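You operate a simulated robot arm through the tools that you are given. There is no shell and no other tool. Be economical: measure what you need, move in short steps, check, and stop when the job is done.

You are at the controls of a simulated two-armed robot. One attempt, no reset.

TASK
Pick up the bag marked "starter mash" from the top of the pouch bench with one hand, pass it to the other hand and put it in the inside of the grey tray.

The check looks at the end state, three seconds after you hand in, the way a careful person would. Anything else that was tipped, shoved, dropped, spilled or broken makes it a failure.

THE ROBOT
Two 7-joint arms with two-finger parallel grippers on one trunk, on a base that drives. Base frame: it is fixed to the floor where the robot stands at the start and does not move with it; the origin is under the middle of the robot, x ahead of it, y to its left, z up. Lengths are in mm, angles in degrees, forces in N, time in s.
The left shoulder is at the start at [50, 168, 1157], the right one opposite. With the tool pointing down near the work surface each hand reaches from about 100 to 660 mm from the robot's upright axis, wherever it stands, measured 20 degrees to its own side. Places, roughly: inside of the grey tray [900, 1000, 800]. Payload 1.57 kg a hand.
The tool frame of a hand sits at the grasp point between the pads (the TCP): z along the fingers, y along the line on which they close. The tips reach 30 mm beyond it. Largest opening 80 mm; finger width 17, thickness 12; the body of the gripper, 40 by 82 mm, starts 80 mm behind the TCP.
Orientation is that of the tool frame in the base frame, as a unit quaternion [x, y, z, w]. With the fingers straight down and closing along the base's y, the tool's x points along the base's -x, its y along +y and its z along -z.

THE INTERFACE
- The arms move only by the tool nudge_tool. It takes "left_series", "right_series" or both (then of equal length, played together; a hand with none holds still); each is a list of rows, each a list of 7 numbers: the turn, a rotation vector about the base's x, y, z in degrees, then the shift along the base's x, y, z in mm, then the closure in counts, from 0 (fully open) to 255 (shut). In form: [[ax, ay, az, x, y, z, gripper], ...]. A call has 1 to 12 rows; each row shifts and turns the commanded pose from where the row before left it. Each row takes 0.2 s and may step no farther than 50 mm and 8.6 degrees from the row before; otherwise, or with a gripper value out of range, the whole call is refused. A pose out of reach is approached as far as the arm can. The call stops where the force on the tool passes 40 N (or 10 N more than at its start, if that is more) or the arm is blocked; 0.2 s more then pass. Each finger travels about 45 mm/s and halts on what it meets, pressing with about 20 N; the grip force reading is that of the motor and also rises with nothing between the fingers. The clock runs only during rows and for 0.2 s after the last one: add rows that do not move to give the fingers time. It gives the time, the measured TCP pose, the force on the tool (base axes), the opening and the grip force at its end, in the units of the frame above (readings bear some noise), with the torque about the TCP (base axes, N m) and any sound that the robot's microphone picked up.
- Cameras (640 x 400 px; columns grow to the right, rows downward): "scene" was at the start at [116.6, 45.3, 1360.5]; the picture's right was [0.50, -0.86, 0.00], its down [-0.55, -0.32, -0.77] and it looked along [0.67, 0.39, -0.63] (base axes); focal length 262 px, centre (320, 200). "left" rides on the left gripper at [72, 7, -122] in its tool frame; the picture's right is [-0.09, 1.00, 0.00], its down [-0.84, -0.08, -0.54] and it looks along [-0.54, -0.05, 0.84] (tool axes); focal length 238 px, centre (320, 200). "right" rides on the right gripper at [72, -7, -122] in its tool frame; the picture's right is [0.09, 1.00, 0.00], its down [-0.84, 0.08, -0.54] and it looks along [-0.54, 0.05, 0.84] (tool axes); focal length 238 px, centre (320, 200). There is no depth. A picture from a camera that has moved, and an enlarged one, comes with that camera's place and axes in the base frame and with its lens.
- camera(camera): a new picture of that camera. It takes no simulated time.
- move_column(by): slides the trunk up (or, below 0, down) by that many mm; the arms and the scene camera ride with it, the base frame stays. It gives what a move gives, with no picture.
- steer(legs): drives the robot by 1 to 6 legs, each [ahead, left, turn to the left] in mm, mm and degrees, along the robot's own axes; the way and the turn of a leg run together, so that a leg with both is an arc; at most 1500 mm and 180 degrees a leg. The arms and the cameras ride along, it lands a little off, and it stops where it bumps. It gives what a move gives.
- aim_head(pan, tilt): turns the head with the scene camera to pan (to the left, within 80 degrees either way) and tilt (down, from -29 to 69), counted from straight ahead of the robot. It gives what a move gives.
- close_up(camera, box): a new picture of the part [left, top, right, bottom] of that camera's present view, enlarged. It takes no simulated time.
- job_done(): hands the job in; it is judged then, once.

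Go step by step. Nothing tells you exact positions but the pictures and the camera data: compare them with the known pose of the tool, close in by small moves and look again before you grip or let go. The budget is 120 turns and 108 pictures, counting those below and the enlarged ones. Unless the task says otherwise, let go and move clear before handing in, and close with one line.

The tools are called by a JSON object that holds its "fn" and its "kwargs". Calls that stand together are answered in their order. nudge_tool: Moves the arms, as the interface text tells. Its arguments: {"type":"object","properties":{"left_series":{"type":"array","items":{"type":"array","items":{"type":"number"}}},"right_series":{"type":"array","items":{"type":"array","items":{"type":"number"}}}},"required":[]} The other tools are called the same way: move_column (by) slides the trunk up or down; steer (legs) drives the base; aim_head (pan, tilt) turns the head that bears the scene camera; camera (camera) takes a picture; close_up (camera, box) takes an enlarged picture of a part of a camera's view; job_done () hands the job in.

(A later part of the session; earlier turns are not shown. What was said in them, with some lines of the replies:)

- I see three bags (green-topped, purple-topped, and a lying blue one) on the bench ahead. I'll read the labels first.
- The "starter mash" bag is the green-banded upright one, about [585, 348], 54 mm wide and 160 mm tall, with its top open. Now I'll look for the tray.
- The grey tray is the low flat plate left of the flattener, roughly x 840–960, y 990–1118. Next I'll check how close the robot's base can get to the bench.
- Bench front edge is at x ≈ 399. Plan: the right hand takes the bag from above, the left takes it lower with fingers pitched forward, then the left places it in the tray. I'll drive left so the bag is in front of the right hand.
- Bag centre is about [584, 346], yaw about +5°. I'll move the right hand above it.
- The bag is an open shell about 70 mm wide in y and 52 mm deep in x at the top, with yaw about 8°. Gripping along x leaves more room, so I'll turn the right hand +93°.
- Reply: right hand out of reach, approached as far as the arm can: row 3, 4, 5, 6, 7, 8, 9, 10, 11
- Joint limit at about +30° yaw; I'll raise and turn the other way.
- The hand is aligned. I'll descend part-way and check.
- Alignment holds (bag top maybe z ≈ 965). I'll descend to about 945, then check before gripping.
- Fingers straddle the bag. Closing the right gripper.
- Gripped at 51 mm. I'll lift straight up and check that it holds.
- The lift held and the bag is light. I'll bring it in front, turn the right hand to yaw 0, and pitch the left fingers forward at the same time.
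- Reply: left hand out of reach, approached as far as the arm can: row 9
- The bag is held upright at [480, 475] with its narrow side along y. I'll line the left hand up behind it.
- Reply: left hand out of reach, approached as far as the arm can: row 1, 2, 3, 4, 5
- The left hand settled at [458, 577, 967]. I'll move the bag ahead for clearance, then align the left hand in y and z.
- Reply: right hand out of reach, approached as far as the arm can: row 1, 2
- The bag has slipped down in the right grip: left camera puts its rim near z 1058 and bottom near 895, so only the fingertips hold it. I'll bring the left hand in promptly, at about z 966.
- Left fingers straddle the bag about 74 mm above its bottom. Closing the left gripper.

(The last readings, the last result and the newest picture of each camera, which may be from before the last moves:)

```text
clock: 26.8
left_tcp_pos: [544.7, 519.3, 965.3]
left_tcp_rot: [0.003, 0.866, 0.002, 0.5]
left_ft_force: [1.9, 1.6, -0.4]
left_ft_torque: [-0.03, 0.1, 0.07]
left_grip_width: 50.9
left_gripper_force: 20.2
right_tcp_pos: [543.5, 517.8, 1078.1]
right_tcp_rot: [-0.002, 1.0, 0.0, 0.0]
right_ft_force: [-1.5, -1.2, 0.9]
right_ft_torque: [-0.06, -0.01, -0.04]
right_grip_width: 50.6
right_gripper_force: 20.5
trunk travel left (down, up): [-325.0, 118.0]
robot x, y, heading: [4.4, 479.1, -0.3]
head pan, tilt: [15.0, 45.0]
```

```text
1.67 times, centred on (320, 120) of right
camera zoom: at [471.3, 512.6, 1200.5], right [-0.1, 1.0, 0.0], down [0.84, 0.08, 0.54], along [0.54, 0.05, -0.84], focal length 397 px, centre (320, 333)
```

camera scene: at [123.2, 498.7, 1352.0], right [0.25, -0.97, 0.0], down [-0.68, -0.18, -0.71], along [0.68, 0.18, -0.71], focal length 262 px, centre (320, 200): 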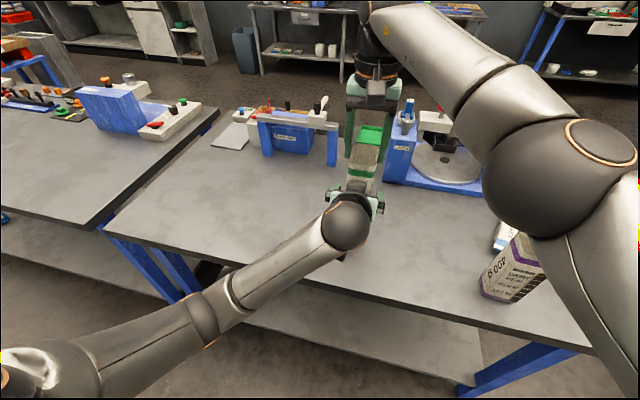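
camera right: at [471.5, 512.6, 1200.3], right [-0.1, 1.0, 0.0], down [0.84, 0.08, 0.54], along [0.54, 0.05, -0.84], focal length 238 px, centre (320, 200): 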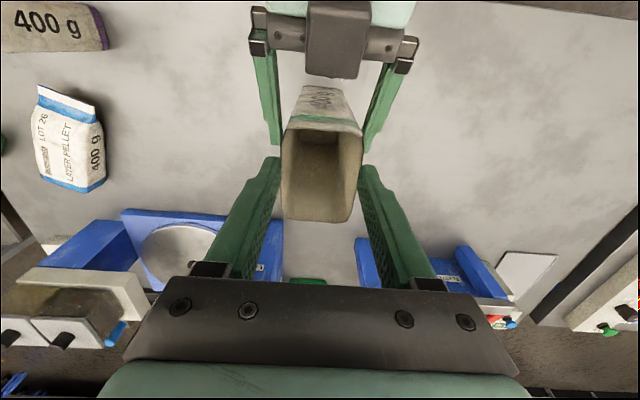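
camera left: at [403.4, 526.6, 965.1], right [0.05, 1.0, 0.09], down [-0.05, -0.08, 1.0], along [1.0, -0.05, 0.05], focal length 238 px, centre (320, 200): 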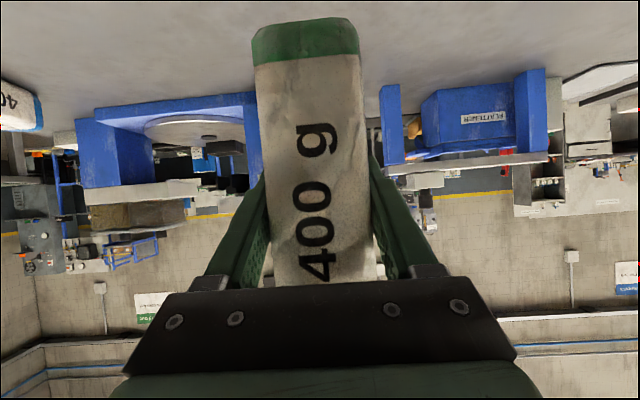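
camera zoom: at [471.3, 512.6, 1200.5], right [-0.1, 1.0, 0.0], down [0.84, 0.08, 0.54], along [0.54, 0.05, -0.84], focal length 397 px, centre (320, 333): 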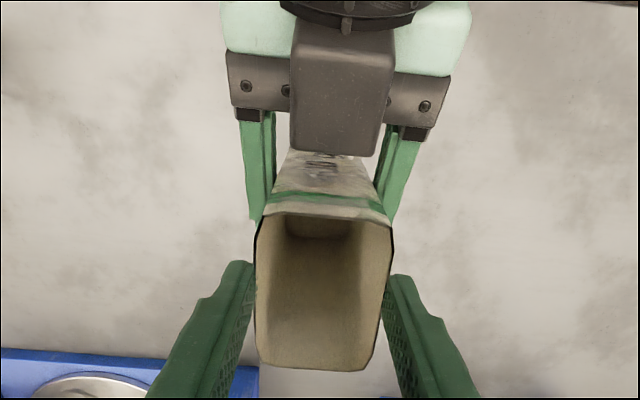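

Both hands hold it (50.9 and 50.6 mm). Releasing the right hand and lifting it clear.

{"fn": "nudge_tool", "kwargs": {"right_series": [[0, 0, 0, 0, 0, 0, 0], [0, 0, 0, 0, 0, 0, 0], [0, 0, 0, 0, 0, 0, 0], [0, 0, 0, 0, 0, 30, 0], [0, 0, 0, 0, 0, 30, 0], [0, 0, 0, 0, -20, 30, 0]], "left_series": [[0, 0, 0, 0, 0, 0, 255], [0, 0, 0, 0, 0, 0, 255], [0, 0, 0, 0, 0, 0, 255], [0, 0, 0, 0, 0, 0, 255], [0, 0, 0, 0, 0, 0, 255], [0, 0, 0, 0, 0, 0, 255]]}}

{"fn": "camera", "kwargs": {"camera": "scene"}}

{"fn": "camera", "kwargs": {"camera": "right"}}

{"fn": "camera", "kwargs": {"camera": "left"}}

```text
clock: 28.2
left_tcp_pos: [544.3, 518.8, 966.3]
left_tcp_rot: [0.003, 0.866, 0.002, 0.5]
left_ft_force: [0.2, 0.0, 0.3]
left_ft_torque: [-0.01, -0.02, -0.04]
left_grip_width: 51.3
left_gripper_force: 19.6
right_tcp_pos: [529.8, 490.6, 1152.1]
right_tcp_rot: [-0.002, 1.0, 0.001, 0.0]
right_ft_force: [-0.3, 0.1, -0.4]
right_ft_torque: [-0.01, 0.03, -0.03]
right_grip_width: 80.0
right_gripper_force: 0.1
right hand out of reach, approached as far as the arm can: row 4, 5
trunk travel left (down, up): [-325.0, 118.0]
robot x, y, heading: [2.0, 476.9, -0.4]
head pan, tilt: [15.0, 45.0]
```

```text
69 pictures are left
camera scene: at [122.8, 498.8, 1352.1], right [0.25, -0.97, 0.0], down [-0.68, -0.18, -0.71], along [0.68, 0.18, -0.71], focal length 262 px, centre (320, 200)
```

scene: 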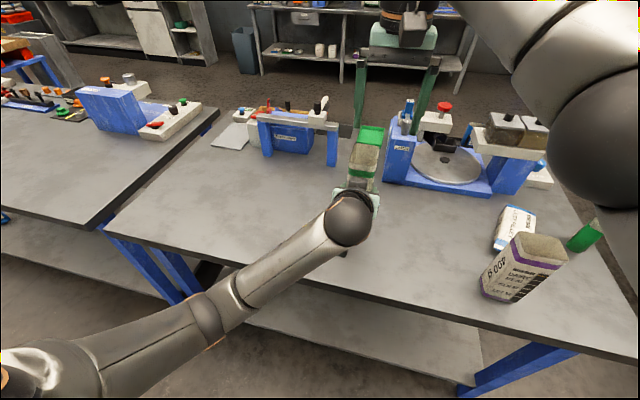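

```text
68 pictures are left
camera right: at [457.2, 484.8, 1274.7], right [-0.1, 1.0, 0.0], down [0.84, 0.08, 0.54], along [0.54, 0.05, -0.84], focal length 238 px, centre (320, 200)
```

right: 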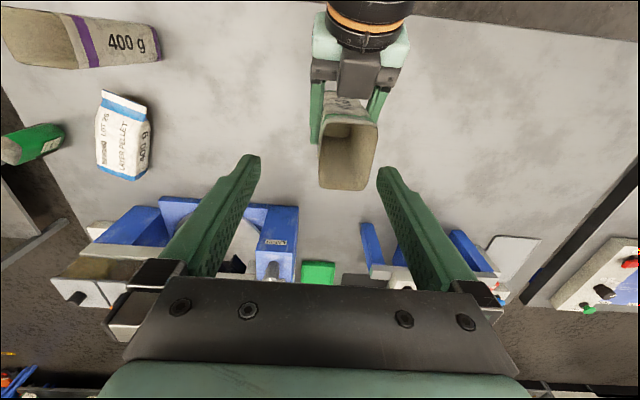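

```text
67 pictures are left
camera left: at [403.1, 526.6, 965.1], right [0.05, 1.0, 0.09], down [-0.05, -0.08, 1.0], along [1.0, -0.05, 0.05], focal length 238 px, centre (320, 200)
```

left: 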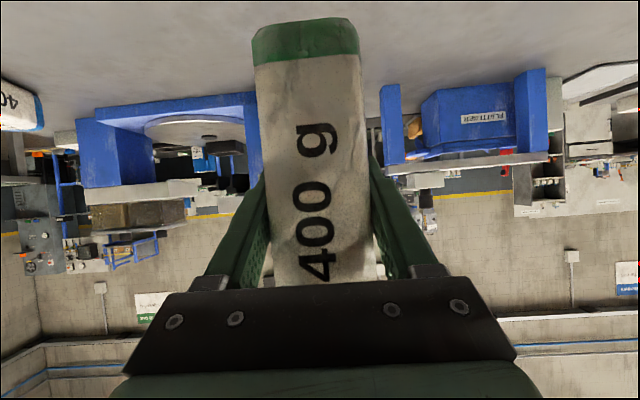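

Transfer done. I'll tuck the right hand back, raise the bag a little, and drive left towards the tray.

{"fn": "nudge_tool", "kwargs": {"right_series": [[0, 0, 0, -20, -30, 0, 0], [0, 0, 0, -30, -30, 0, 0], [0, 0, 0, -30, -30, 0, 0], [0, 0, 0, -40, -20, 0, 0], [0, 0, 0, -40, 0, 0, 0]], "left_series": [[0, 0, 0, 0, 0, 0, 255], [0, 0, 0, 0, 0, 0, 255], [0, 0, 0, 0, 20, 15, 255], [0, 0, 0, 0, 20, 15, 255], [0, 0, 0, 0, 20, 0, 255]]}}

{"fn": "steer", "kwargs": {"legs": [[0, 390, 0]]}}

{"fn": "aim_head", "kwargs": {"pan": 5, "tilt": 35}}

{"fn": "camera", "kwargs": {"camera": "scene"}}

```text
clock: 29.4
left_tcp_pos: [543.7, 579.5, 995.4]
left_tcp_rot: [0.004, 0.866, 0.002, 0.501]
left_ft_force: [0.7, -0.9, 0.1]
left_ft_torque: [0.01, -0.02, -0.03]
left_grip_width: 51.0
left_gripper_force: 19.8
right_tcp_pos: [367.6, 382.8, 1151.0]
right_tcp_rot: [0.0, 1.0, 0.0, 0.001]
right_ft_force: [-0.9, 0.0, 0.1]
right_ft_torque: [0.02, -0.02, 0.02]
right_grip_width: 79.8
right_gripper_force: 0.1
trunk travel left (down, up): [-325.0, 118.0]
robot x, y, heading: [-2.3, 474.3, -0.5]
head pan, tilt: [15.0, 45.0]
```

```text
clock: 31.8
left_tcp_pos: [545.6, 963.5, 995.5]
left_tcp_rot: [0.001, 0.866, 0.002, 0.5]
left_ft_force: [0.6, 0.9, -0.8]
left_ft_torque: [0.03, 0.02, -0.01]
left_grip_width: 51.2
left_gripper_force: 19.9
right_tcp_pos: [370.4, 766.2, 1151.1]
right_tcp_rot: [-0.004, 1.0, 0.0, 0.0]
right_ft_force: [0.3, 0.2, 0.9]
right_ft_torque: [-0.02, 0.0, -0.04]
right_grip_width: 79.8
right_gripper_force: 0.1
trunk travel left (down, up): [-325.0, 118.0]
robot x, y, heading: [4.3, 856.4, -0.0]
head pan, tilt: [15.0, 45.0]
```

```text
clock: 32.5
left_tcp_pos: [544.7, 962.2, 995.1]
left_tcp_rot: [0.001, 0.866, 0.003, 0.5]
left_ft_force: [0.3, -0.4, -0.5]
left_ft_torque: [0.04, -0.02, -0.05]
left_grip_width: 51.2
left_gripper_force: 20.1
right_tcp_pos: [370.4, 766.2, 1150.2]
right_tcp_rot: [-0.003, 1.0, 0.001, 0.0]
right_ft_force: [-0.7, -0.2, 0.0]
right_ft_torque: [-0.01, -0.02, -0.04]
right_grip_width: 80.2
right_gripper_force: 0.0
trunk travel left (down, up): [-325.0, 118.0]
robot x, y, heading: [3.8, 855.7, -0.6]
head pan, tilt: [5.0, 35.0]
```

```text
66 pictures are left
camera scene: at [134.0, 866.4, 1366.8], right [0.09, -1.0, 0.0], down [-0.57, -0.05, -0.82], along [0.82, 0.07, -0.57], focal length 262 px, centre (320, 200)
```

scene: 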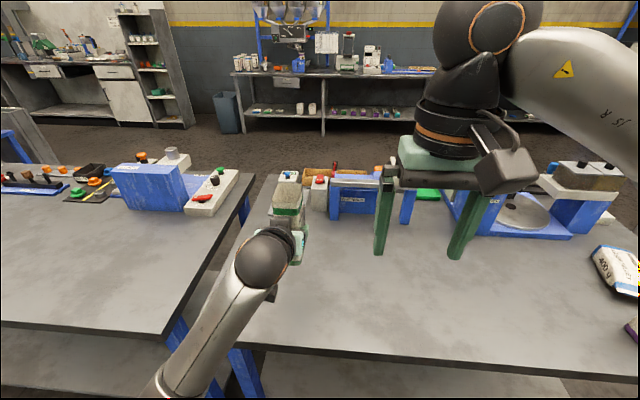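

{"fn": "camera", "kwargs": {"camera": "left"}}

{"fn": "close_up", "kwargs": {"camera": "scene", "box": [200, 140, 440, 290]}}

{"fn": "camera", "kwargs": {"camera": "right"}}

```text
65 pictures are left
camera left: at [404.4, 969.8, 994.3], right [0.04, 1.0, 0.09], down [-0.05, -0.08, 1.0], along [1.0, -0.05, 0.05], focal length 238 px, centre (320, 200)
```

left: 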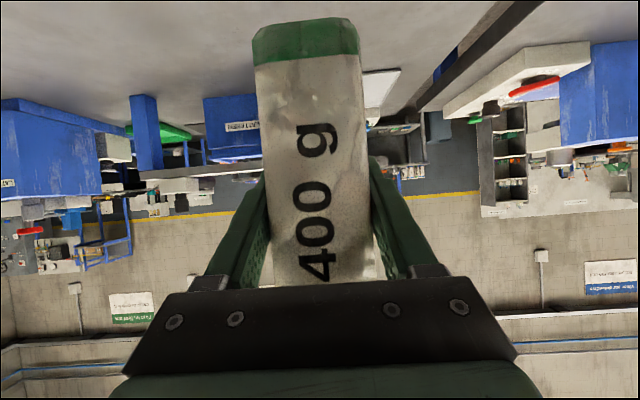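

```text
2.67 times, centred on (320, 215) of scene
camera zoom: at [134.0, 866.4, 1366.8], right [0.09, -1.0, 0.0], down [-0.57, -0.05, -0.82], along [0.82, 0.07, -0.57], focal length 698 px, centre (320, 160)
```

zoom: 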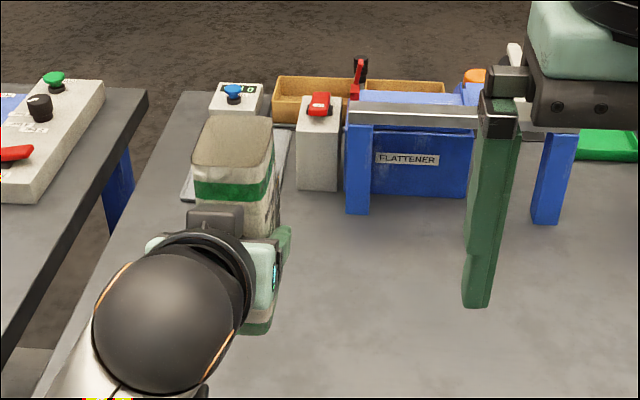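

```text
63 pictures are left
camera right: at [299.2, 758.4, 1273.2], right [-0.1, 1.0, 0.0], down [0.84, 0.08, 0.54], along [0.54, 0.06, -0.84], focal length 238 px, centre (320, 200)
```

right: 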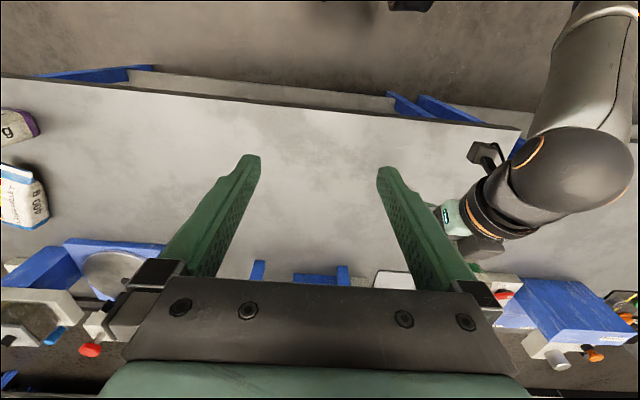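

The tray spans about x 845–1030, y 988–1114; I'll put the bag at about [905, 1050]. The base front is near x 150, so I can drive ahead 150 mm.

{"fn": "steer", "kwargs": {"legs": [[150, 0, 0]]}}

{"fn": "move_column", "kwargs": {"by": -100}}

{"fn": "camera", "kwargs": {"camera": "right"}}

```text
clock: 33.9
left_tcp_pos: [696.9, 963.4, 993.4]
left_tcp_rot: [0.001, 0.866, 0.003, 0.5]
left_ft_force: [0.4, 0.6, -1.1]
left_ft_torque: [0.0, 0.0, 0.02]
left_grip_width: 51.0
left_gripper_force: 20.0
right_tcp_pos: [522.5, 765.3, 1151.3]
right_tcp_rot: [-0.003, 1.0, 0.001, 0.0]
right_ft_force: [0.8, -0.2, 0.1]
right_ft_torque: [-0.04, 0.0, 0.0]
right_grip_width: 80.2
right_gripper_force: 0.1
trunk travel left (down, up): [-325.0, 118.0]
robot x, y, heading: [155.2, 855.7, 0.1]
head pan, tilt: [5.0, 35.0]
```

```text
clock: 35.2
left_tcp_pos: [688.2, 960.8, 919.7]
left_tcp_rot: [0.002, 0.856, 0.012, 0.517]
left_ft_force: [0.0, 0.8, -0.3]
left_ft_torque: [-0.01, -0.02, 0.01]
left_grip_width: 51.3
left_gripper_force: 20.0
right_tcp_pos: [508.5, 757.0, 1060.7]
right_tcp_rot: [-0.004, 1.0, 0.007, 0.008]
right_ft_force: [0.1, -0.7, 0.1]
right_ft_torque: [0.02, 0.04, 0.04]
right_grip_width: 80.1
right_gripper_force: 0.1
trunk travel left (down, up): [-225.0, 218.0]
robot x, y, heading: [156.4, 854.0, -0.1]
head pan, tilt: [5.0, 35.0]
```

```text
62 pictures are left
camera right: at [434.8, 749.8, 1180.4], right [-0.1, 0.99, 0.01], down [0.83, 0.08, 0.56], along [0.55, 0.06, -0.83], focal length 238 px, centre (320, 200)
```

right: 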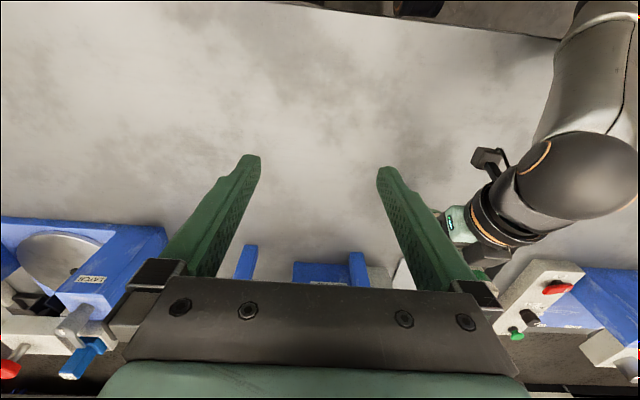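

The hands moved less than the trunk did; I'll check whether they've settled or something is touching.

{"fn": "nudge_tool", "kwargs": {"left_series": [[0, 0, 0, 0, 0, 0, 255], [0, 0, 0, 0, 0, 0, 255], [0, 0, 0, 0, 0, 0, 255]]}}

{"fn": "aim_head", "kwargs": {"pan": 40, "tilt": 60}}

{"fn": "camera", "kwargs": {"camera": "scene"}}

```text
clock: 36.0
left_tcp_pos: [689.9, 960.8, 917.7]
left_tcp_rot: [0.004, 0.856, 0.013, 0.517]
left_ft_force: [-0.4, 0.3, 0.0]
left_ft_torque: [-0.02, 0.03, 0.02]
left_grip_width: 51.3
left_gripper_force: 20.1
right_tcp_pos: [507.3, 756.9, 1059.5]
right_tcp_rot: [-0.005, 1.0, 0.006, 0.01]
right_ft_force: [0.5, 0.6, -0.6]
right_ft_torque: [-0.03, -0.02, -0.01]
right_grip_width: 79.8
right_gripper_force: 0.2
trunk travel left (down, up): [-225.0, 218.0]
robot x, y, heading: [154.9, 855.7, -0.1]
head pan, tilt: [5.0, 35.0]
```

```text
clock: 37.0
left_tcp_pos: [688.8, 960.8, 917.7]
left_tcp_rot: [0.004, 0.857, 0.013, 0.516]
left_ft_force: [0.0, 0.2, 1.2]
left_ft_torque: [-0.02, 0.0, 0.0]
left_grip_width: 51.0
left_gripper_force: 20.6
right_tcp_pos: [506.7, 757.4, 1058.5]
right_tcp_rot: [-0.003, 1.0, 0.006, 0.009]
right_ft_force: [0.0, 0.7, -0.2]
right_ft_torque: [-0.02, 0.0, -0.02]
right_grip_width: 79.7
right_gripper_force: 0.0
trunk travel left (down, up): [-225.0, 218.0]
robot x, y, heading: [154.2, 857.7, 0.0]
head pan, tilt: [40.0, 60.0]
```

```text
61 pictures are left
camera scene: at [230.9, 891.5, 1237.5], right [0.64, -0.77, 0.0], down [-0.66, -0.55, -0.52], along [0.4, 0.33, -0.86], focal length 262 px, centre (320, 200)
```

scene: 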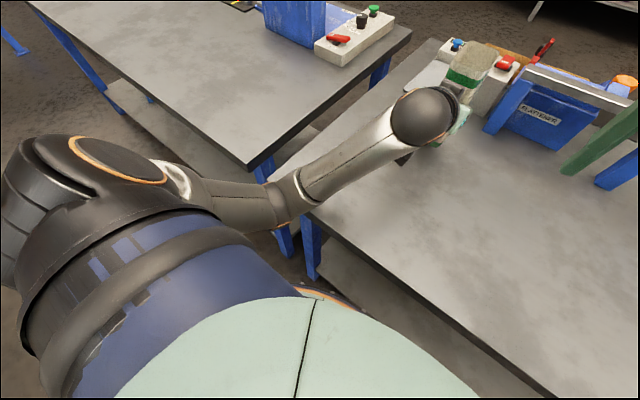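

The left forearm is resting on the bench edge. I'll raise the trunk back up to relieve it.

{"fn": "move_column", "kwargs": {"by": 110}}

{"fn": "camera", "kwargs": {"camera": "scene"}}

{"fn": "camera", "kwargs": {"camera": "left"}}

```text
clock: 38.5
left_tcp_pos: [695.9, 962.6, 1005.3]
left_tcp_rot: [0.001, 0.865, 0.003, 0.501]
left_ft_force: [0.7, -0.3, -0.3]
left_ft_torque: [0.01, 0.04, 0.01]
left_grip_width: 51.3
left_gripper_force: 20.0
right_tcp_pos: [522.2, 764.8, 1161.6]
right_tcp_rot: [-0.004, 1.0, 0.001, 0.0]
right_ft_force: [-0.5, -0.6, -0.7]
right_ft_torque: [-0.01, 0.02, 0.0]
right_grip_width: 80.2
right_gripper_force: 0.1
trunk travel left (down, up): [-335.0, 108.0]
robot x, y, heading: [154.5, 855.2, -0.4]
head pan, tilt: [40.0, 60.0]
```

```text
60 pictures are left
camera scene: at [248.0, 901.2, 1342.5], right [0.64, -0.77, 0.0], down [-0.66, -0.55, -0.5], along [0.38, 0.32, -0.87], focal length 262 px, centre (320, 200)
```

scene: 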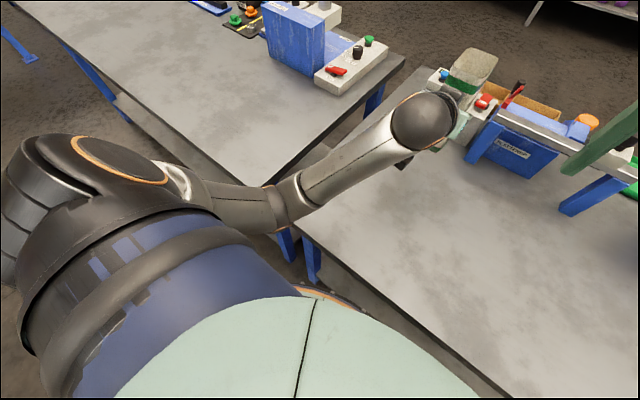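

```text
59 pictures are left
camera left: at [554.9, 969.4, 1004.1], right [0.04, 1.0, 0.09], down [-0.05, -0.08, 1.0], along [1.0, -0.05, 0.05], focal length 238 px, centre (320, 200)
```

left: 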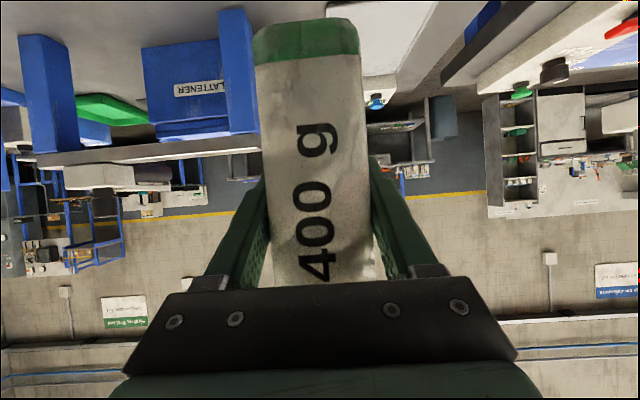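

Relieved and grip unchanged. I'll extend the left arm toward the tray at this height.

{"fn": "nudge_tool", "kwargs": {"left_series": [[0, 0, 0, 15, 22, 0, 255], [0, 0, 0, 15, 22, 0, 255], [0, 0, 0, 15, 22, 0, 255], [0, 0, 0, 15, 21, 0, 255], [0, 0, 0, 20, 0, 0, 255], [0, 0, 0, 20, 0, 0, 255], [0, 0, 0, 0, 0, 0, 255]]}}

{"fn": "camera", "kwargs": {"camera": "scene"}}

{"fn": "camera", "kwargs": {"camera": "left"}}

```text
clock: 40.1
left_tcp_pos: [795.8, 1050.0, 1004.5]
left_tcp_rot: [0.001, 0.866, 0.004, 0.5]
left_ft_force: [0.6, 1.0, 0.0]
left_ft_torque: [0.0, 0.02, 0.03]
left_grip_width: 51.2
left_gripper_force: 20.0
right_tcp_pos: [521.6, 763.9, 1160.4]
right_tcp_rot: [-0.003, 1.0, 0.001, 0.001]
right_ft_force: [0.4, -0.8, -0.7]
right_ft_torque: [-0.01, 0.05, -0.03]
right_grip_width: 80.2
right_gripper_force: 0.0
trunk travel left (down, up): [-335.0, 108.0]
robot x, y, heading: [153.6, 856.9, 0.0]
head pan, tilt: [40.0, 60.0]
```

```text
58 pictures are left
camera scene: at [247.9, 901.3, 1342.6], right [0.64, -0.77, 0.0], down [-0.66, -0.56, -0.5], along [0.38, 0.32, -0.87], focal length 262 px, centre (320, 200)
```

scene: 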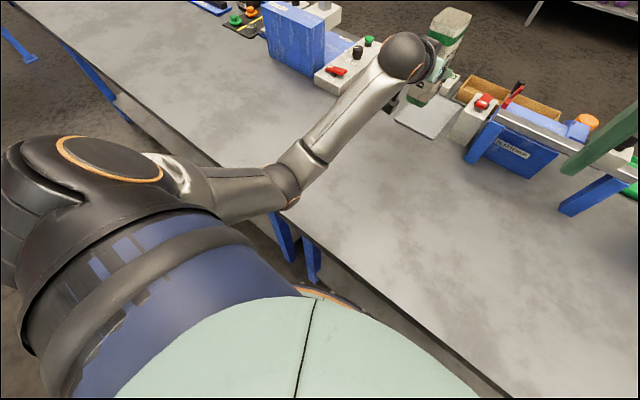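

```text
57 pictures are left
camera left: at [655.2, 1056.4, 1003.7], right [0.04, 1.0, 0.09], down [-0.05, -0.08, 1.0], along [1.0, -0.05, 0.05], focal length 238 px, centre (320, 200)
```

left: 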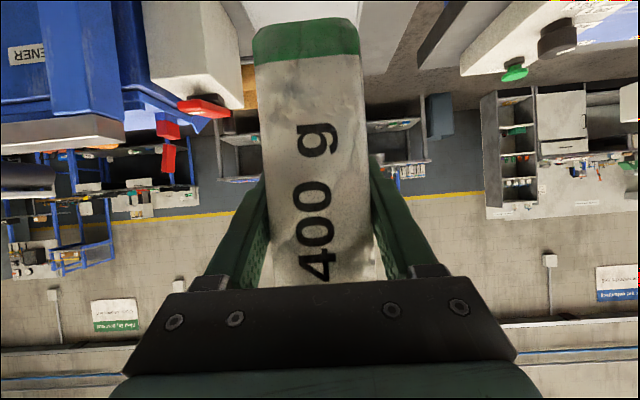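

{"fn": "close_up", "kwargs": {"camera": "scene", "box": [360, 50, 520, 150]}}

{"fn": "aim_head", "kwargs": {"pan": 12, "tilt": 40}}

{"fn": "camera", "kwargs": {"camera": "scene"}}

```text
4.00 times, centred on (440, 100) of scene
camera zoom: at [247.9, 901.3, 1342.6], right [0.64, -0.77, 0.0], down [-0.66, -0.56, -0.5], along [0.38, 0.32, -0.87], focal length 1048 px, centre (-160, 600)
```

zoom: 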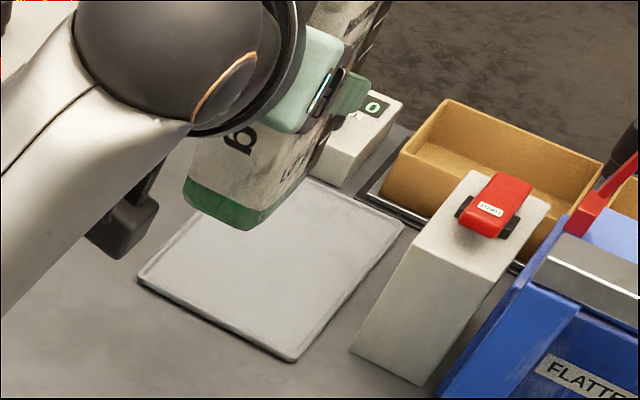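

```text
clock: 41.0
left_tcp_pos: [796.2, 1049.6, 1003.7]
left_tcp_rot: [0.001, 0.866, 0.003, 0.5]
left_ft_force: [0.0, -0.2, -0.6]
left_ft_torque: [0.01, -0.05, 0.03]
left_grip_width: 51.3
left_gripper_force: 20.4
right_tcp_pos: [521.4, 764.8, 1161.4]
right_tcp_rot: [-0.003, 1.0, 0.001, 0.0]
right_ft_force: [0.9, -0.9, -0.5]
right_ft_torque: [0.0, -0.01, -0.01]
right_grip_width: 80.1
right_gripper_force: 0.1
trunk travel left (down, up): [-335.0, 108.0]
robot x, y, heading: [154.5, 853.7, -0.1]
head pan, tilt: [12.0, 40.0]
```

```text
55 pictures are left
camera scene: at [280.0, 876.1, 1369.3], right [0.21, -0.98, 0.0], down [-0.63, -0.13, -0.77], along [0.75, 0.16, -0.64], focal length 262 px, centre (320, 200)
```

scene: 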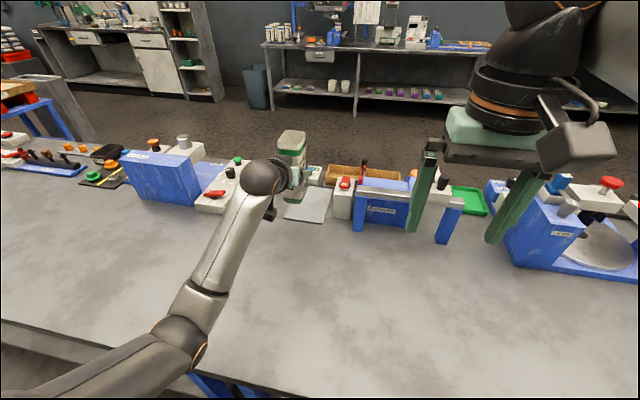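

Tray measured at x 828–1004, y 985–1107, centre [916, 1046]. Extending to x ≈ 905 above it.

{"fn": "nudge_tool", "kwargs": {"left_series": [[0, 0, 0, 28, -1, 0, 255], [0, 0, 0, 28, -1, 0, 255], [0, 0, 0, 28, -1, 0, 255], [0, 0, 0, 26, 0, 0, 255], [0, 0, 0, 0, 0, 0, 255]]}}

{"fn": "camera", "kwargs": {"camera": "scene"}}

{"fn": "camera", "kwargs": {"camera": "left"}}

```text
clock: 42.2
left_tcp_pos: [905.5, 1048.2, 1004.9]
left_tcp_rot: [0.001, 0.866, 0.004, 0.5]
left_ft_force: [0.9, 0.4, -0.2]
left_ft_torque: [0.02, -0.01, 0.04]
left_grip_width: 50.9
left_gripper_force: 20.5
right_tcp_pos: [520.8, 765.1, 1160.4]
right_tcp_rot: [-0.003, 1.0, 0.001, 0.0]
right_ft_force: [0.5, -0.7, -0.9]
right_ft_torque: [0.02, 0.01, -0.02]
right_grip_width: 79.9
right_gripper_force: 0.1
trunk travel left (down, up): [-335.0, 108.0]
robot x, y, heading: [155.8, 854.6, -0.1]
head pan, tilt: [12.0, 40.0]
```

```text
54 pictures are left
camera scene: at [279.9, 876.0, 1369.3], right [0.21, -0.98, 0.0], down [-0.63, -0.13, -0.77], along [0.75, 0.16, -0.64], focal length 262 px, centre (320, 200)
```

scene: 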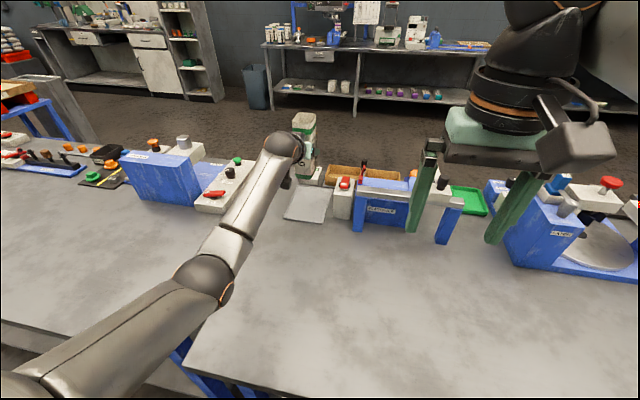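

```text
53 pictures are left
camera left: at [765.0, 1055.2, 1003.6], right [0.04, 1.0, 0.09], down [-0.05, -0.08, 1.0], along [1.0, -0.05, 0.05], focal length 238 px, centre (320, 200)
```

left: 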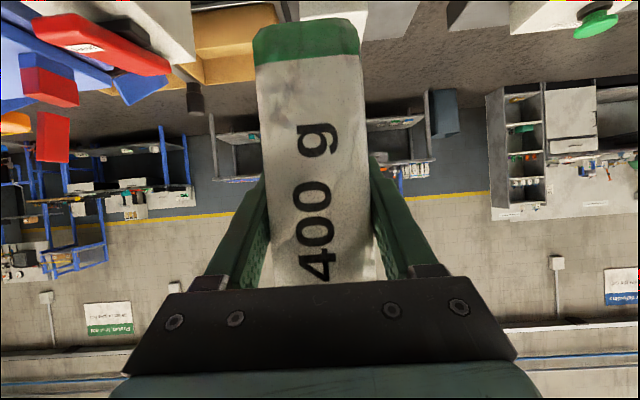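

Reached, with the elbow high. I'll lower in stages.

{"fn": "nudge_tool", "kwargs": {"left_series": [[0, 0, 0, 0, 0, -25, 255], [0, 0, 0, 0, 0, -25, 255], [0, 0, 0, 0, 0, -25, 255], [0, 0, 0, 0, 0, 0, 255]]}}

{"fn": "close_up", "kwargs": {"camera": "scene", "box": [230, 90, 390, 240]}}

{"fn": "camera", "kwargs": {"camera": "scene"}}

{"fn": "camera", "kwargs": {"camera": "left"}}

```text
clock: 43.2
left_tcp_pos: [905.9, 1045.9, 930.5]
left_tcp_rot: [0.001, 0.866, 0.003, 0.5]
left_ft_force: [-0.6, -1.2, -0.5]
left_ft_torque: [-0.01, 0.01, -0.01]
left_grip_width: 51.0
left_gripper_force: 20.0
right_tcp_pos: [522.4, 764.2, 1161.3]
right_tcp_rot: [-0.003, 1.0, 0.001, 0.0]
right_ft_force: [0.0, 0.1, 0.1]
right_ft_torque: [-0.01, 0.01, 0.01]
right_grip_width: 80.0
right_gripper_force: 0.0
trunk travel left (down, up): [-335.0, 108.0]
robot x, y, heading: [152.7, 857.7, -0.0]
head pan, tilt: [12.0, 40.0]
```

```text
2.67 times, centred on (310, 165) of scene
camera zoom: at [280.0, 876.0, 1369.3], right [0.21, -0.98, 0.0], down [-0.63, -0.13, -0.77], along [0.75, 0.16, -0.64], focal length 698 px, centre (347, 293)
```

zoom: 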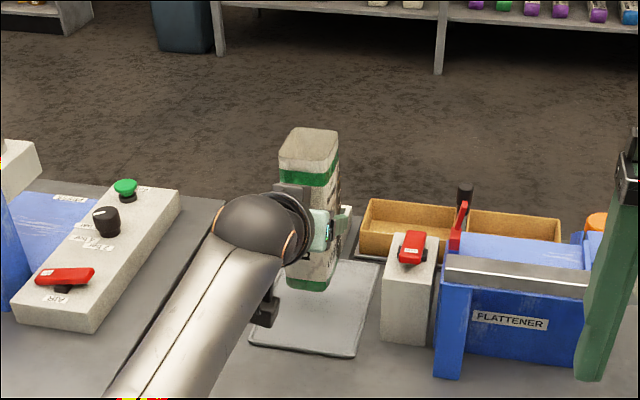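

```text
51 pictures are left
camera scene: at [280.0, 876.0, 1369.3], right [0.21, -0.98, 0.0], down [-0.63, -0.13, -0.77], along [0.75, 0.16, -0.64], focal length 262 px, centre (320, 200)
```

scene: 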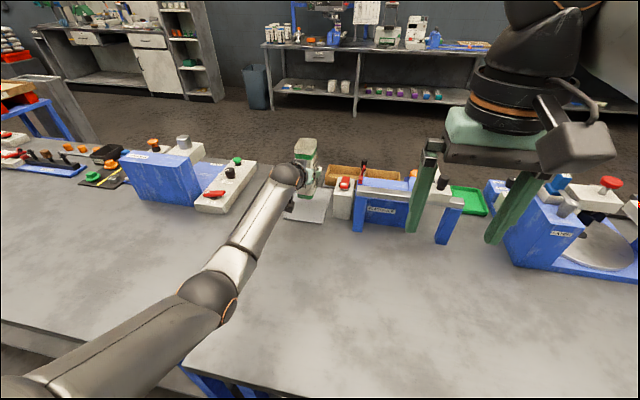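

```text
50 pictures are left
camera left: at [765.4, 1053.5, 929.5], right [0.04, 1.0, 0.09], down [-0.05, -0.08, 1.0], along [1.0, -0.05, 0.05], focal length 238 px, centre (320, 200)
```

left: 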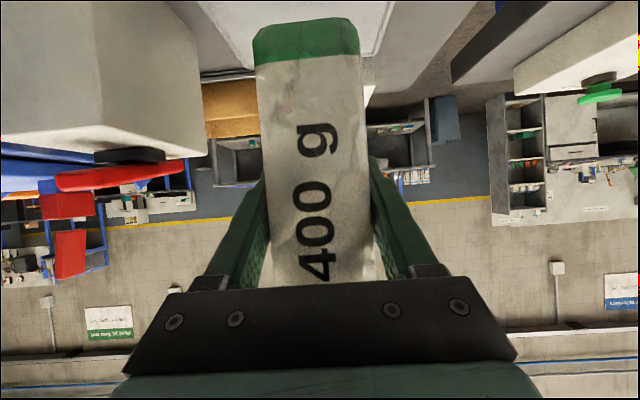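

Clear of the white box. I'll lower further, then feel for contact.

{"fn": "nudge_tool", "kwargs": {"left_series": [[0, 0, 0, 2, 0, -15, 255], [0, 0, 0, 0, 0, -12, 255], [0, 0, 0, 0, 0, -10, 255], [0, 0, 0, 0, 0, 0, 255]]}}

{"fn": "close_up", "kwargs": {"camera": "scene", "box": [260, 120, 360, 240]}}

{"fn": "camera", "kwargs": {"camera": "left"}}

```text
clock: 44.2
left_tcp_pos: [906.9, 1045.9, 894.1]
left_tcp_rot: [0.002, 0.866, 0.002, 0.5]
left_ft_force: [-0.4, -0.4, -0.5]
left_ft_torque: [0.01, -0.01, 0.02]
left_grip_width: 51.3
left_gripper_force: 20.2
right_tcp_pos: [521.4, 765.6, 1161.9]
right_tcp_rot: [-0.003, 1.0, 0.001, 0.0]
right_ft_force: [-0.4, -0.1, 1.4]
right_ft_torque: [0.02, 0.0, 0.02]
right_grip_width: 80.2
right_gripper_force: 0.0
trunk travel left (down, up): [-335.0, 108.0]
robot x, y, heading: [151.9, 858.3, -0.2]
head pan, tilt: [12.0, 40.0]
```

```text
3.33 times, centred on (310, 180) of scene
camera zoom: at [280.0, 876.0, 1369.3], right [0.21, -0.98, 0.0], down [-0.63, -0.13, -0.77], along [0.75, 0.16, -0.64], focal length 873 px, centre (353, 267)
```

zoom: 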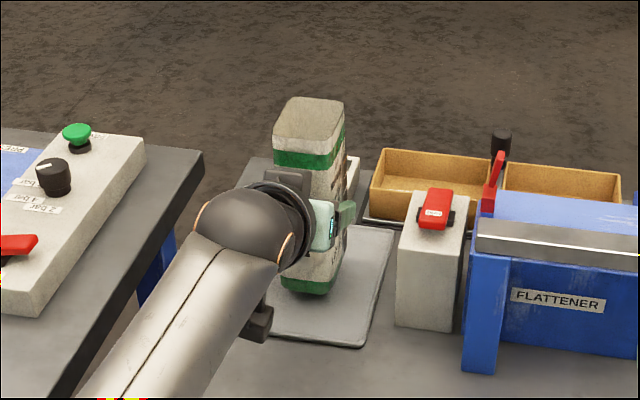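

```text
48 pictures are left
camera left: at [766.5, 1052.8, 892.7], right [0.04, 1.0, 0.09], down [-0.05, -0.08, 1.0], along [1.0, -0.05, 0.05], focal length 238 px, centre (320, 200)
```

left: 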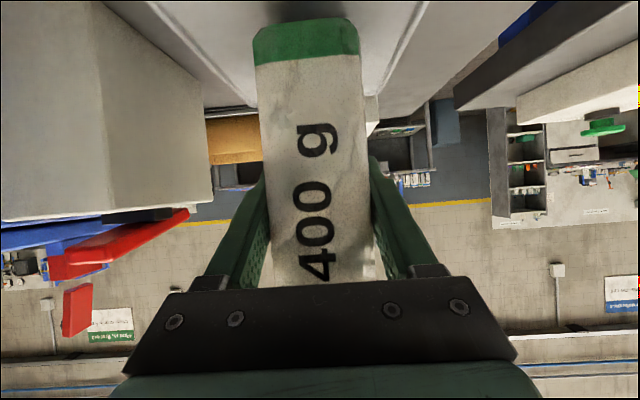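

{"fn": "nudge_tool", "kwargs": {"left_series": [[0, 0, 0, 0, 0, -4, 255], [0, 0, 0, 0, 0, -3, 255], [0, 0, 0, 0, 0, -2, 255], [0, 0, 0, 0, 0, 0, 255]]}}

{"fn": "close_up", "kwargs": {"camera": "left", "box": [220, 0, 400, 110]}}

```text
clock: 45.2
left_tcp_pos: [906.9, 1046.0, 884.2]
left_tcp_rot: [0.001, 0.866, 0.004, 0.5]
left_ft_force: [0.2, -0.5, -0.1]
left_ft_torque: [0.0, 0.02, -0.01]
left_grip_width: 51.4
left_gripper_force: 20.0
right_tcp_pos: [522.1, 764.5, 1162.8]
right_tcp_rot: [-0.004, 1.0, 0.002, 0.0]
right_ft_force: [0.7, 0.2, -0.2]
right_ft_torque: [0.01, -0.01, 0.02]
right_grip_width: 80.0
right_gripper_force: 0.1
trunk travel left (down, up): [-335.0, 108.0]
robot x, y, heading: [154.5, 857.2, 0.2]
head pan, tilt: [12.0, 40.0]
```

```text
3.56 times, centred on (310, 55) of left
camera zoom: at [766.5, 1053.8, 883.7], right [0.04, 1.0, 0.09], down [-0.05, -0.08, 1.0], along [1.0, -0.05, 0.05], focal length 848 px, centre (356, 716)
```

zoom: 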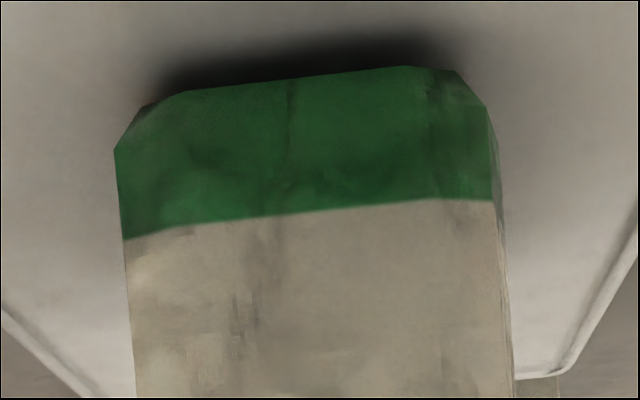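

Close to the floor of the tray (contact shadow visible). Lowering by small steps.

{"fn": "nudge_tool", "kwargs": {"left_series": [[0, 0, 0, 0, 0, -2, 255], [0, 0, 0, 0, 0, -2, 255], [0, 0, 0, 0, 0, 0, 255]]}}

{"fn": "close_up", "kwargs": {"camera": "left", "box": [220, 0, 400, 110]}}

```text
clock: 46.0
left_tcp_pos: [906.7, 1047.0, 880.8]
left_tcp_rot: [0.002, 0.865, 0.003, 0.501]
left_ft_force: [0.8, -0.6, 2.8]
left_ft_torque: [-0.09, -0.07, 0.05]
left_grip_width: 51.2
left_gripper_force: 19.4
right_tcp_pos: [521.6, 764.9, 1162.1]
right_tcp_rot: [-0.004, 1.0, 0.001, 0.001]
right_ft_force: [-0.5, 0.0, -0.2]
right_ft_torque: [0.01, 0.01, -0.02]
right_grip_width: 79.9
right_gripper_force: 0.1
trunk travel left (down, up): [-335.0, 108.0]
robot x, y, heading: [150.7, 852.0, -0.2]
head pan, tilt: [12.0, 40.0]
```

```text
3.56 times, centred on (310, 55) of left
camera zoom: at [766.3, 1053.9, 879.9], right [0.04, 1.0, 0.09], down [-0.05, -0.08, 0.99], along [1.0, -0.05, 0.05], focal length 848 px, centre (356, 716)
```

zoom: 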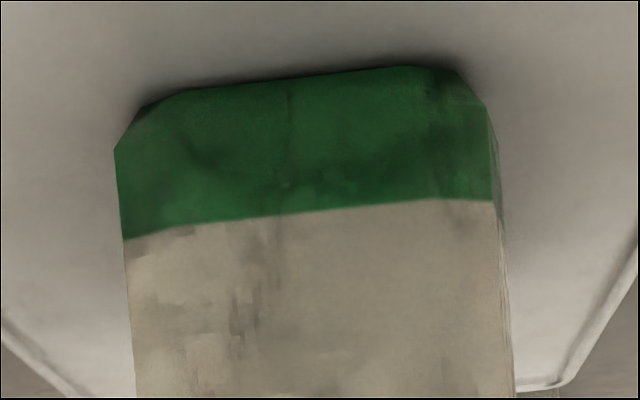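

Contact (about 3 N upward). A slight further settle, then I'll open gradually.

{"fn": "nudge_tool", "kwargs": {"left_series": [[0, 0, 0, 0, 0, -0.7, 255], [0, 0, 0, 0, 0, 0, 85], [0, 0, 0, 0, 0, 0, 60], [0, 0, 0, 0, 0, 0, 0], [0, 0, 0, 0, 0, 0, 0], [0, 0, 0, 0, 0, 0, 0]]}}

{"fn": "camera", "kwargs": {"camera": "left"}}

{"fn": "close_up", "kwargs": {"camera": "scene", "box": [260, 120, 360, 240]}}

```text
clock: 47.4
left_tcp_pos: [907.3, 1046.1, 880.0]
left_tcp_rot: [0.0, 0.866, 0.004, 0.499]
left_ft_force: [0.5, 0.3, -0.2]
left_ft_torque: [-0.02, 0.03, -0.01]
left_grip_width: 80.3
left_gripper_force: 0.0
right_tcp_pos: [521.9, 765.0, 1161.1]
right_tcp_rot: [-0.004, 1.0, 0.001, 0.001]
right_ft_force: [0.3, -0.7, 0.2]
right_ft_torque: [0.01, -0.04, -0.02]
right_grip_width: 80.1
right_gripper_force: 0.0
trunk travel left (down, up): [-335.0, 108.0]
robot x, y, heading: [151.1, 856.2, -0.2]
head pan, tilt: [12.0, 40.0]
```

```text
45 pictures are left
camera left: at [766.4, 1054.1, 879.0], right [0.04, 1.0, 0.09], down [-0.05, -0.08, 1.0], along [1.0, -0.05, 0.05], focal length 238 px, centre (320, 200)
```

left: 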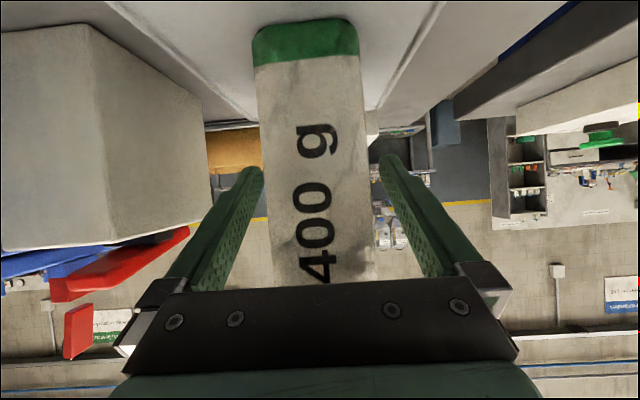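

```text
3.33 times, centred on (310, 180) of scene
camera zoom: at [280.0, 876.0, 1369.3], right [0.21, -0.98, 0.0], down [-0.63, -0.13, -0.77], along [0.75, 0.16, -0.64], focal length 873 px, centre (353, 267)
```

zoom: 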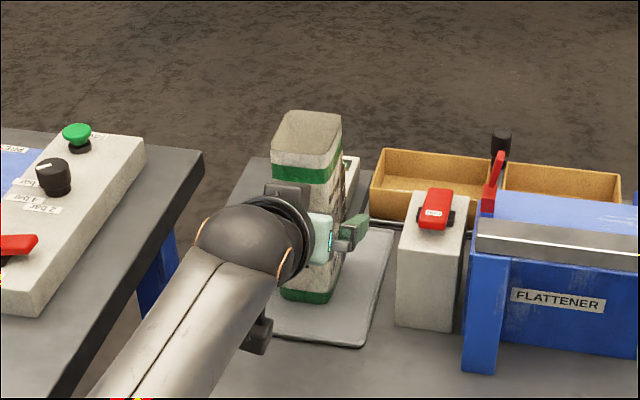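

The bag stands free in the tray. Backing out along the finger axis, upward.

{"fn": "nudge_tool", "kwargs": {"left_series": [[0, 0, 0, -17, 0, 9, 0], [0, 0, 0, -22, 0, 12, 0], [0, 0, 0, -22, 0, 13, 0], [0, 0, 0, -22, 0, 18, 0], [0, 0, 0, -22, 0, 25, 0], [0, 0, 0, -22, 0, 25, 0], [0, 0, 0, -22, 0, 25, 0], [0, 0, 0, 0, 0, 0, 0]]}}

{"fn": "camera", "kwargs": {"camera": "scene"}}

{"fn": "camera", "kwargs": {"camera": "left"}}

```text
clock: 49.2
left_tcp_pos: [758.5, 1047.2, 1006.8]
left_tcp_rot: [0.001, 0.866, 0.004, 0.5]
left_ft_force: [-0.2, -0.7, -0.6]
left_ft_torque: [0.01, 0.01, -0.03]
left_grip_width: 79.8
left_gripper_force: 0.0
right_tcp_pos: [522.4, 764.6, 1161.8]
right_tcp_rot: [-0.003, 1.0, 0.002, 0.0]
right_ft_force: [0.6, 0.6, 0.4]
right_ft_torque: [0.0, 0.0, -0.04]
right_grip_width: 79.9
right_gripper_force: 0.1
trunk travel left (down, up): [-335.0, 108.0]
robot x, y, heading: [155.7, 855.0, -0.2]
head pan, tilt: [12.0, 40.0]
```

```text
43 pictures are left
camera scene: at [280.1, 876.0, 1369.3], right [0.21, -0.98, 0.0], down [-0.63, -0.13, -0.77], along [0.75, 0.16, -0.64], focal length 262 px, centre (320, 200)
```

scene: 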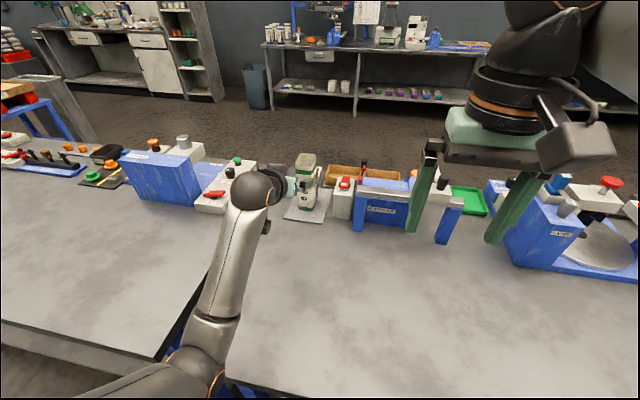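

```text
42 pictures are left
camera left: at [617.5, 1054.4, 1005.5], right [0.04, 1.0, 0.09], down [-0.05, -0.08, 1.0], along [1.0, -0.05, 0.05], focal length 238 px, centre (320, 200)
```

left: 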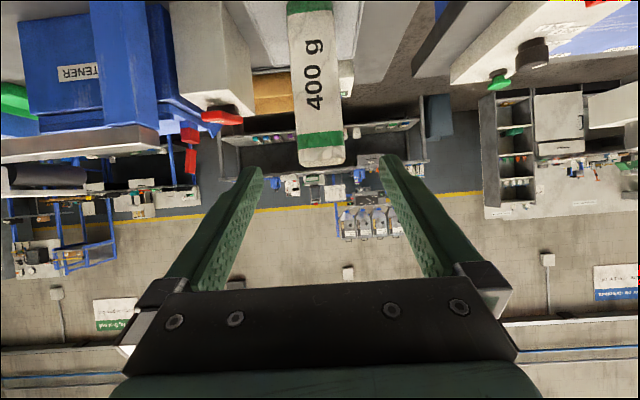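

The bag stands in the tray and the hand is clear. One last look at the bag and the rest of the bench.

{"fn": "close_up", "kwargs": {"camera": "scene", "box": [260, 130, 380, 240]}}

{"fn": "aim_head", "kwargs": {"pan": -45, "tilt": 40}}

{"fn": "camera", "kwargs": {"camera": "scene"}}

```text
3.64 times, centred on (320, 185) of scene
camera zoom: at [280.1, 876.0, 1369.3], right [0.21, -0.98, 0.0], down [-0.63, -0.13, -0.77], along [0.75, 0.16, -0.64], focal length 952 px, centre (320, 254)
```

zoom: 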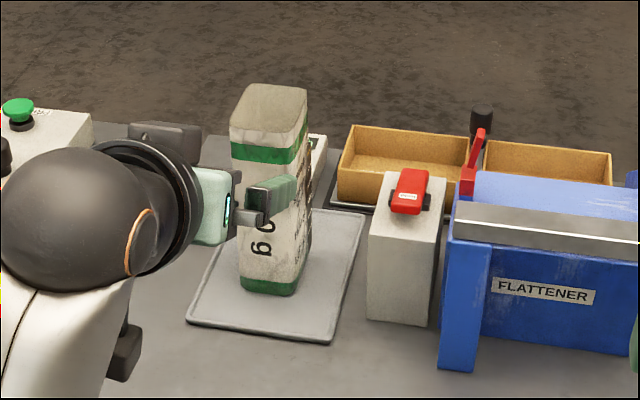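

```text
clock: 50.5
left_tcp_pos: [758.8, 1047.8, 1006.3]
left_tcp_rot: [0.002, 0.865, 0.003, 0.501]
left_ft_force: [0.0, 0.6, 0.2]
left_ft_torque: [-0.03, 0.0, 0.01]
left_grip_width: 79.9
left_gripper_force: 0.1
right_tcp_pos: [521.9, 764.9, 1162.1]
right_tcp_rot: [-0.004, 1.0, 0.001, 0.001]
right_ft_force: [0.2, 0.3, -0.6]
right_ft_torque: [0.01, 0.02, 0.01]
right_grip_width: 80.1
right_gripper_force: 0.1
trunk travel left (down, up): [-335.0, 108.0]
robot x, y, heading: [155.1, 854.6, 0.1]
head pan, tilt: [-45.0, 40.0]
```

```text
40 pictures are left
camera scene: at [256.8, 798.3, 1369.3], right [-0.71, -0.71, 0.0], down [-0.45, 0.46, -0.77], along [0.54, -0.54, -0.64], focal length 262 px, centre (320, 200)
```

scene: 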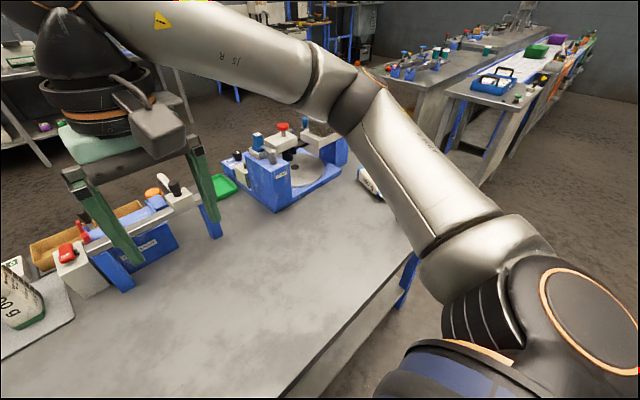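

{"fn": "aim_head", "kwargs": {"pan": -30, "tilt": 62}}

{"fn": "camera", "kwargs": {"camera": "scene"}}

{"fn": "camera", "kwargs": {"camera": "right"}}

```text
clock: 51.3
left_tcp_pos: [758.2, 1047.9, 1005.3]
left_tcp_rot: [0.001, 0.866, 0.004, 0.5]
left_ft_force: [-0.3, 0.0, 0.1]
left_ft_torque: [0.01, -0.02, 0.01]
left_grip_width: 79.7
left_gripper_force: 0.1
right_tcp_pos: [521.5, 764.9, 1161.9]
right_tcp_rot: [-0.003, 1.0, 0.001, 0.001]
right_ft_force: [-0.7, 0.0, 0.6]
right_ft_torque: [0.01, 0.05, -0.02]
right_grip_width: 79.6
right_gripper_force: 0.1
trunk travel left (down, up): [-335.0, 108.0]
robot x, y, heading: [155.9, 857.8, -0.1]
head pan, tilt: [-30.0, 62.0]
```

```text
39 pictures are left
camera scene: at [252.4, 826.2, 1340.3], right [-0.5, -0.86, 0.0], down [-0.76, 0.44, -0.47], along [0.41, -0.24, -0.88], focal length 262 px, centre (320, 200)
```

scene: 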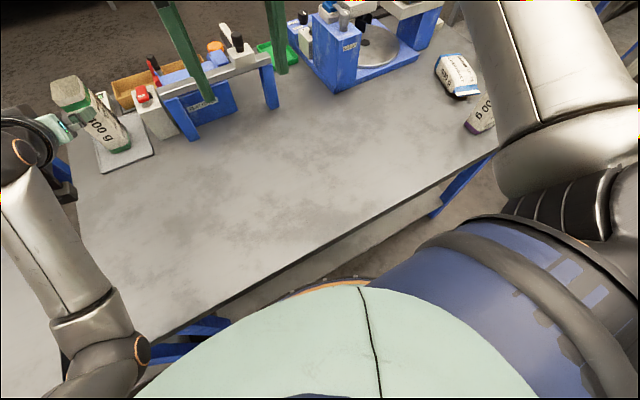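

```text
38 pictures are left
camera right: at [449.7, 758.0, 1283.2], right [-0.1, 0.99, 0.0], down [0.84, 0.08, 0.54], along [0.54, 0.06, -0.84], focal length 238 px, centre (320, 200)
```

right: 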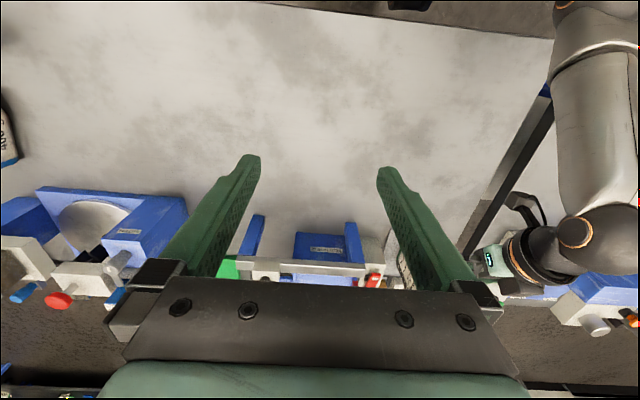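

The bag stands in the tray, and the other things on the bench that I can see, including the dairy-meal and layer-pellet bags, are where they were. Both hands are open and clear, so I'm handing in.

{"fn": "job_done", "kwargs": {}}

```text
The job is handed in.
```

The "starter mash" bag went from the right hand to the left and now stands upright inside the grey tray. On the way the left forearm rested briefly on the bench edge, and I saw nothing moved by it.
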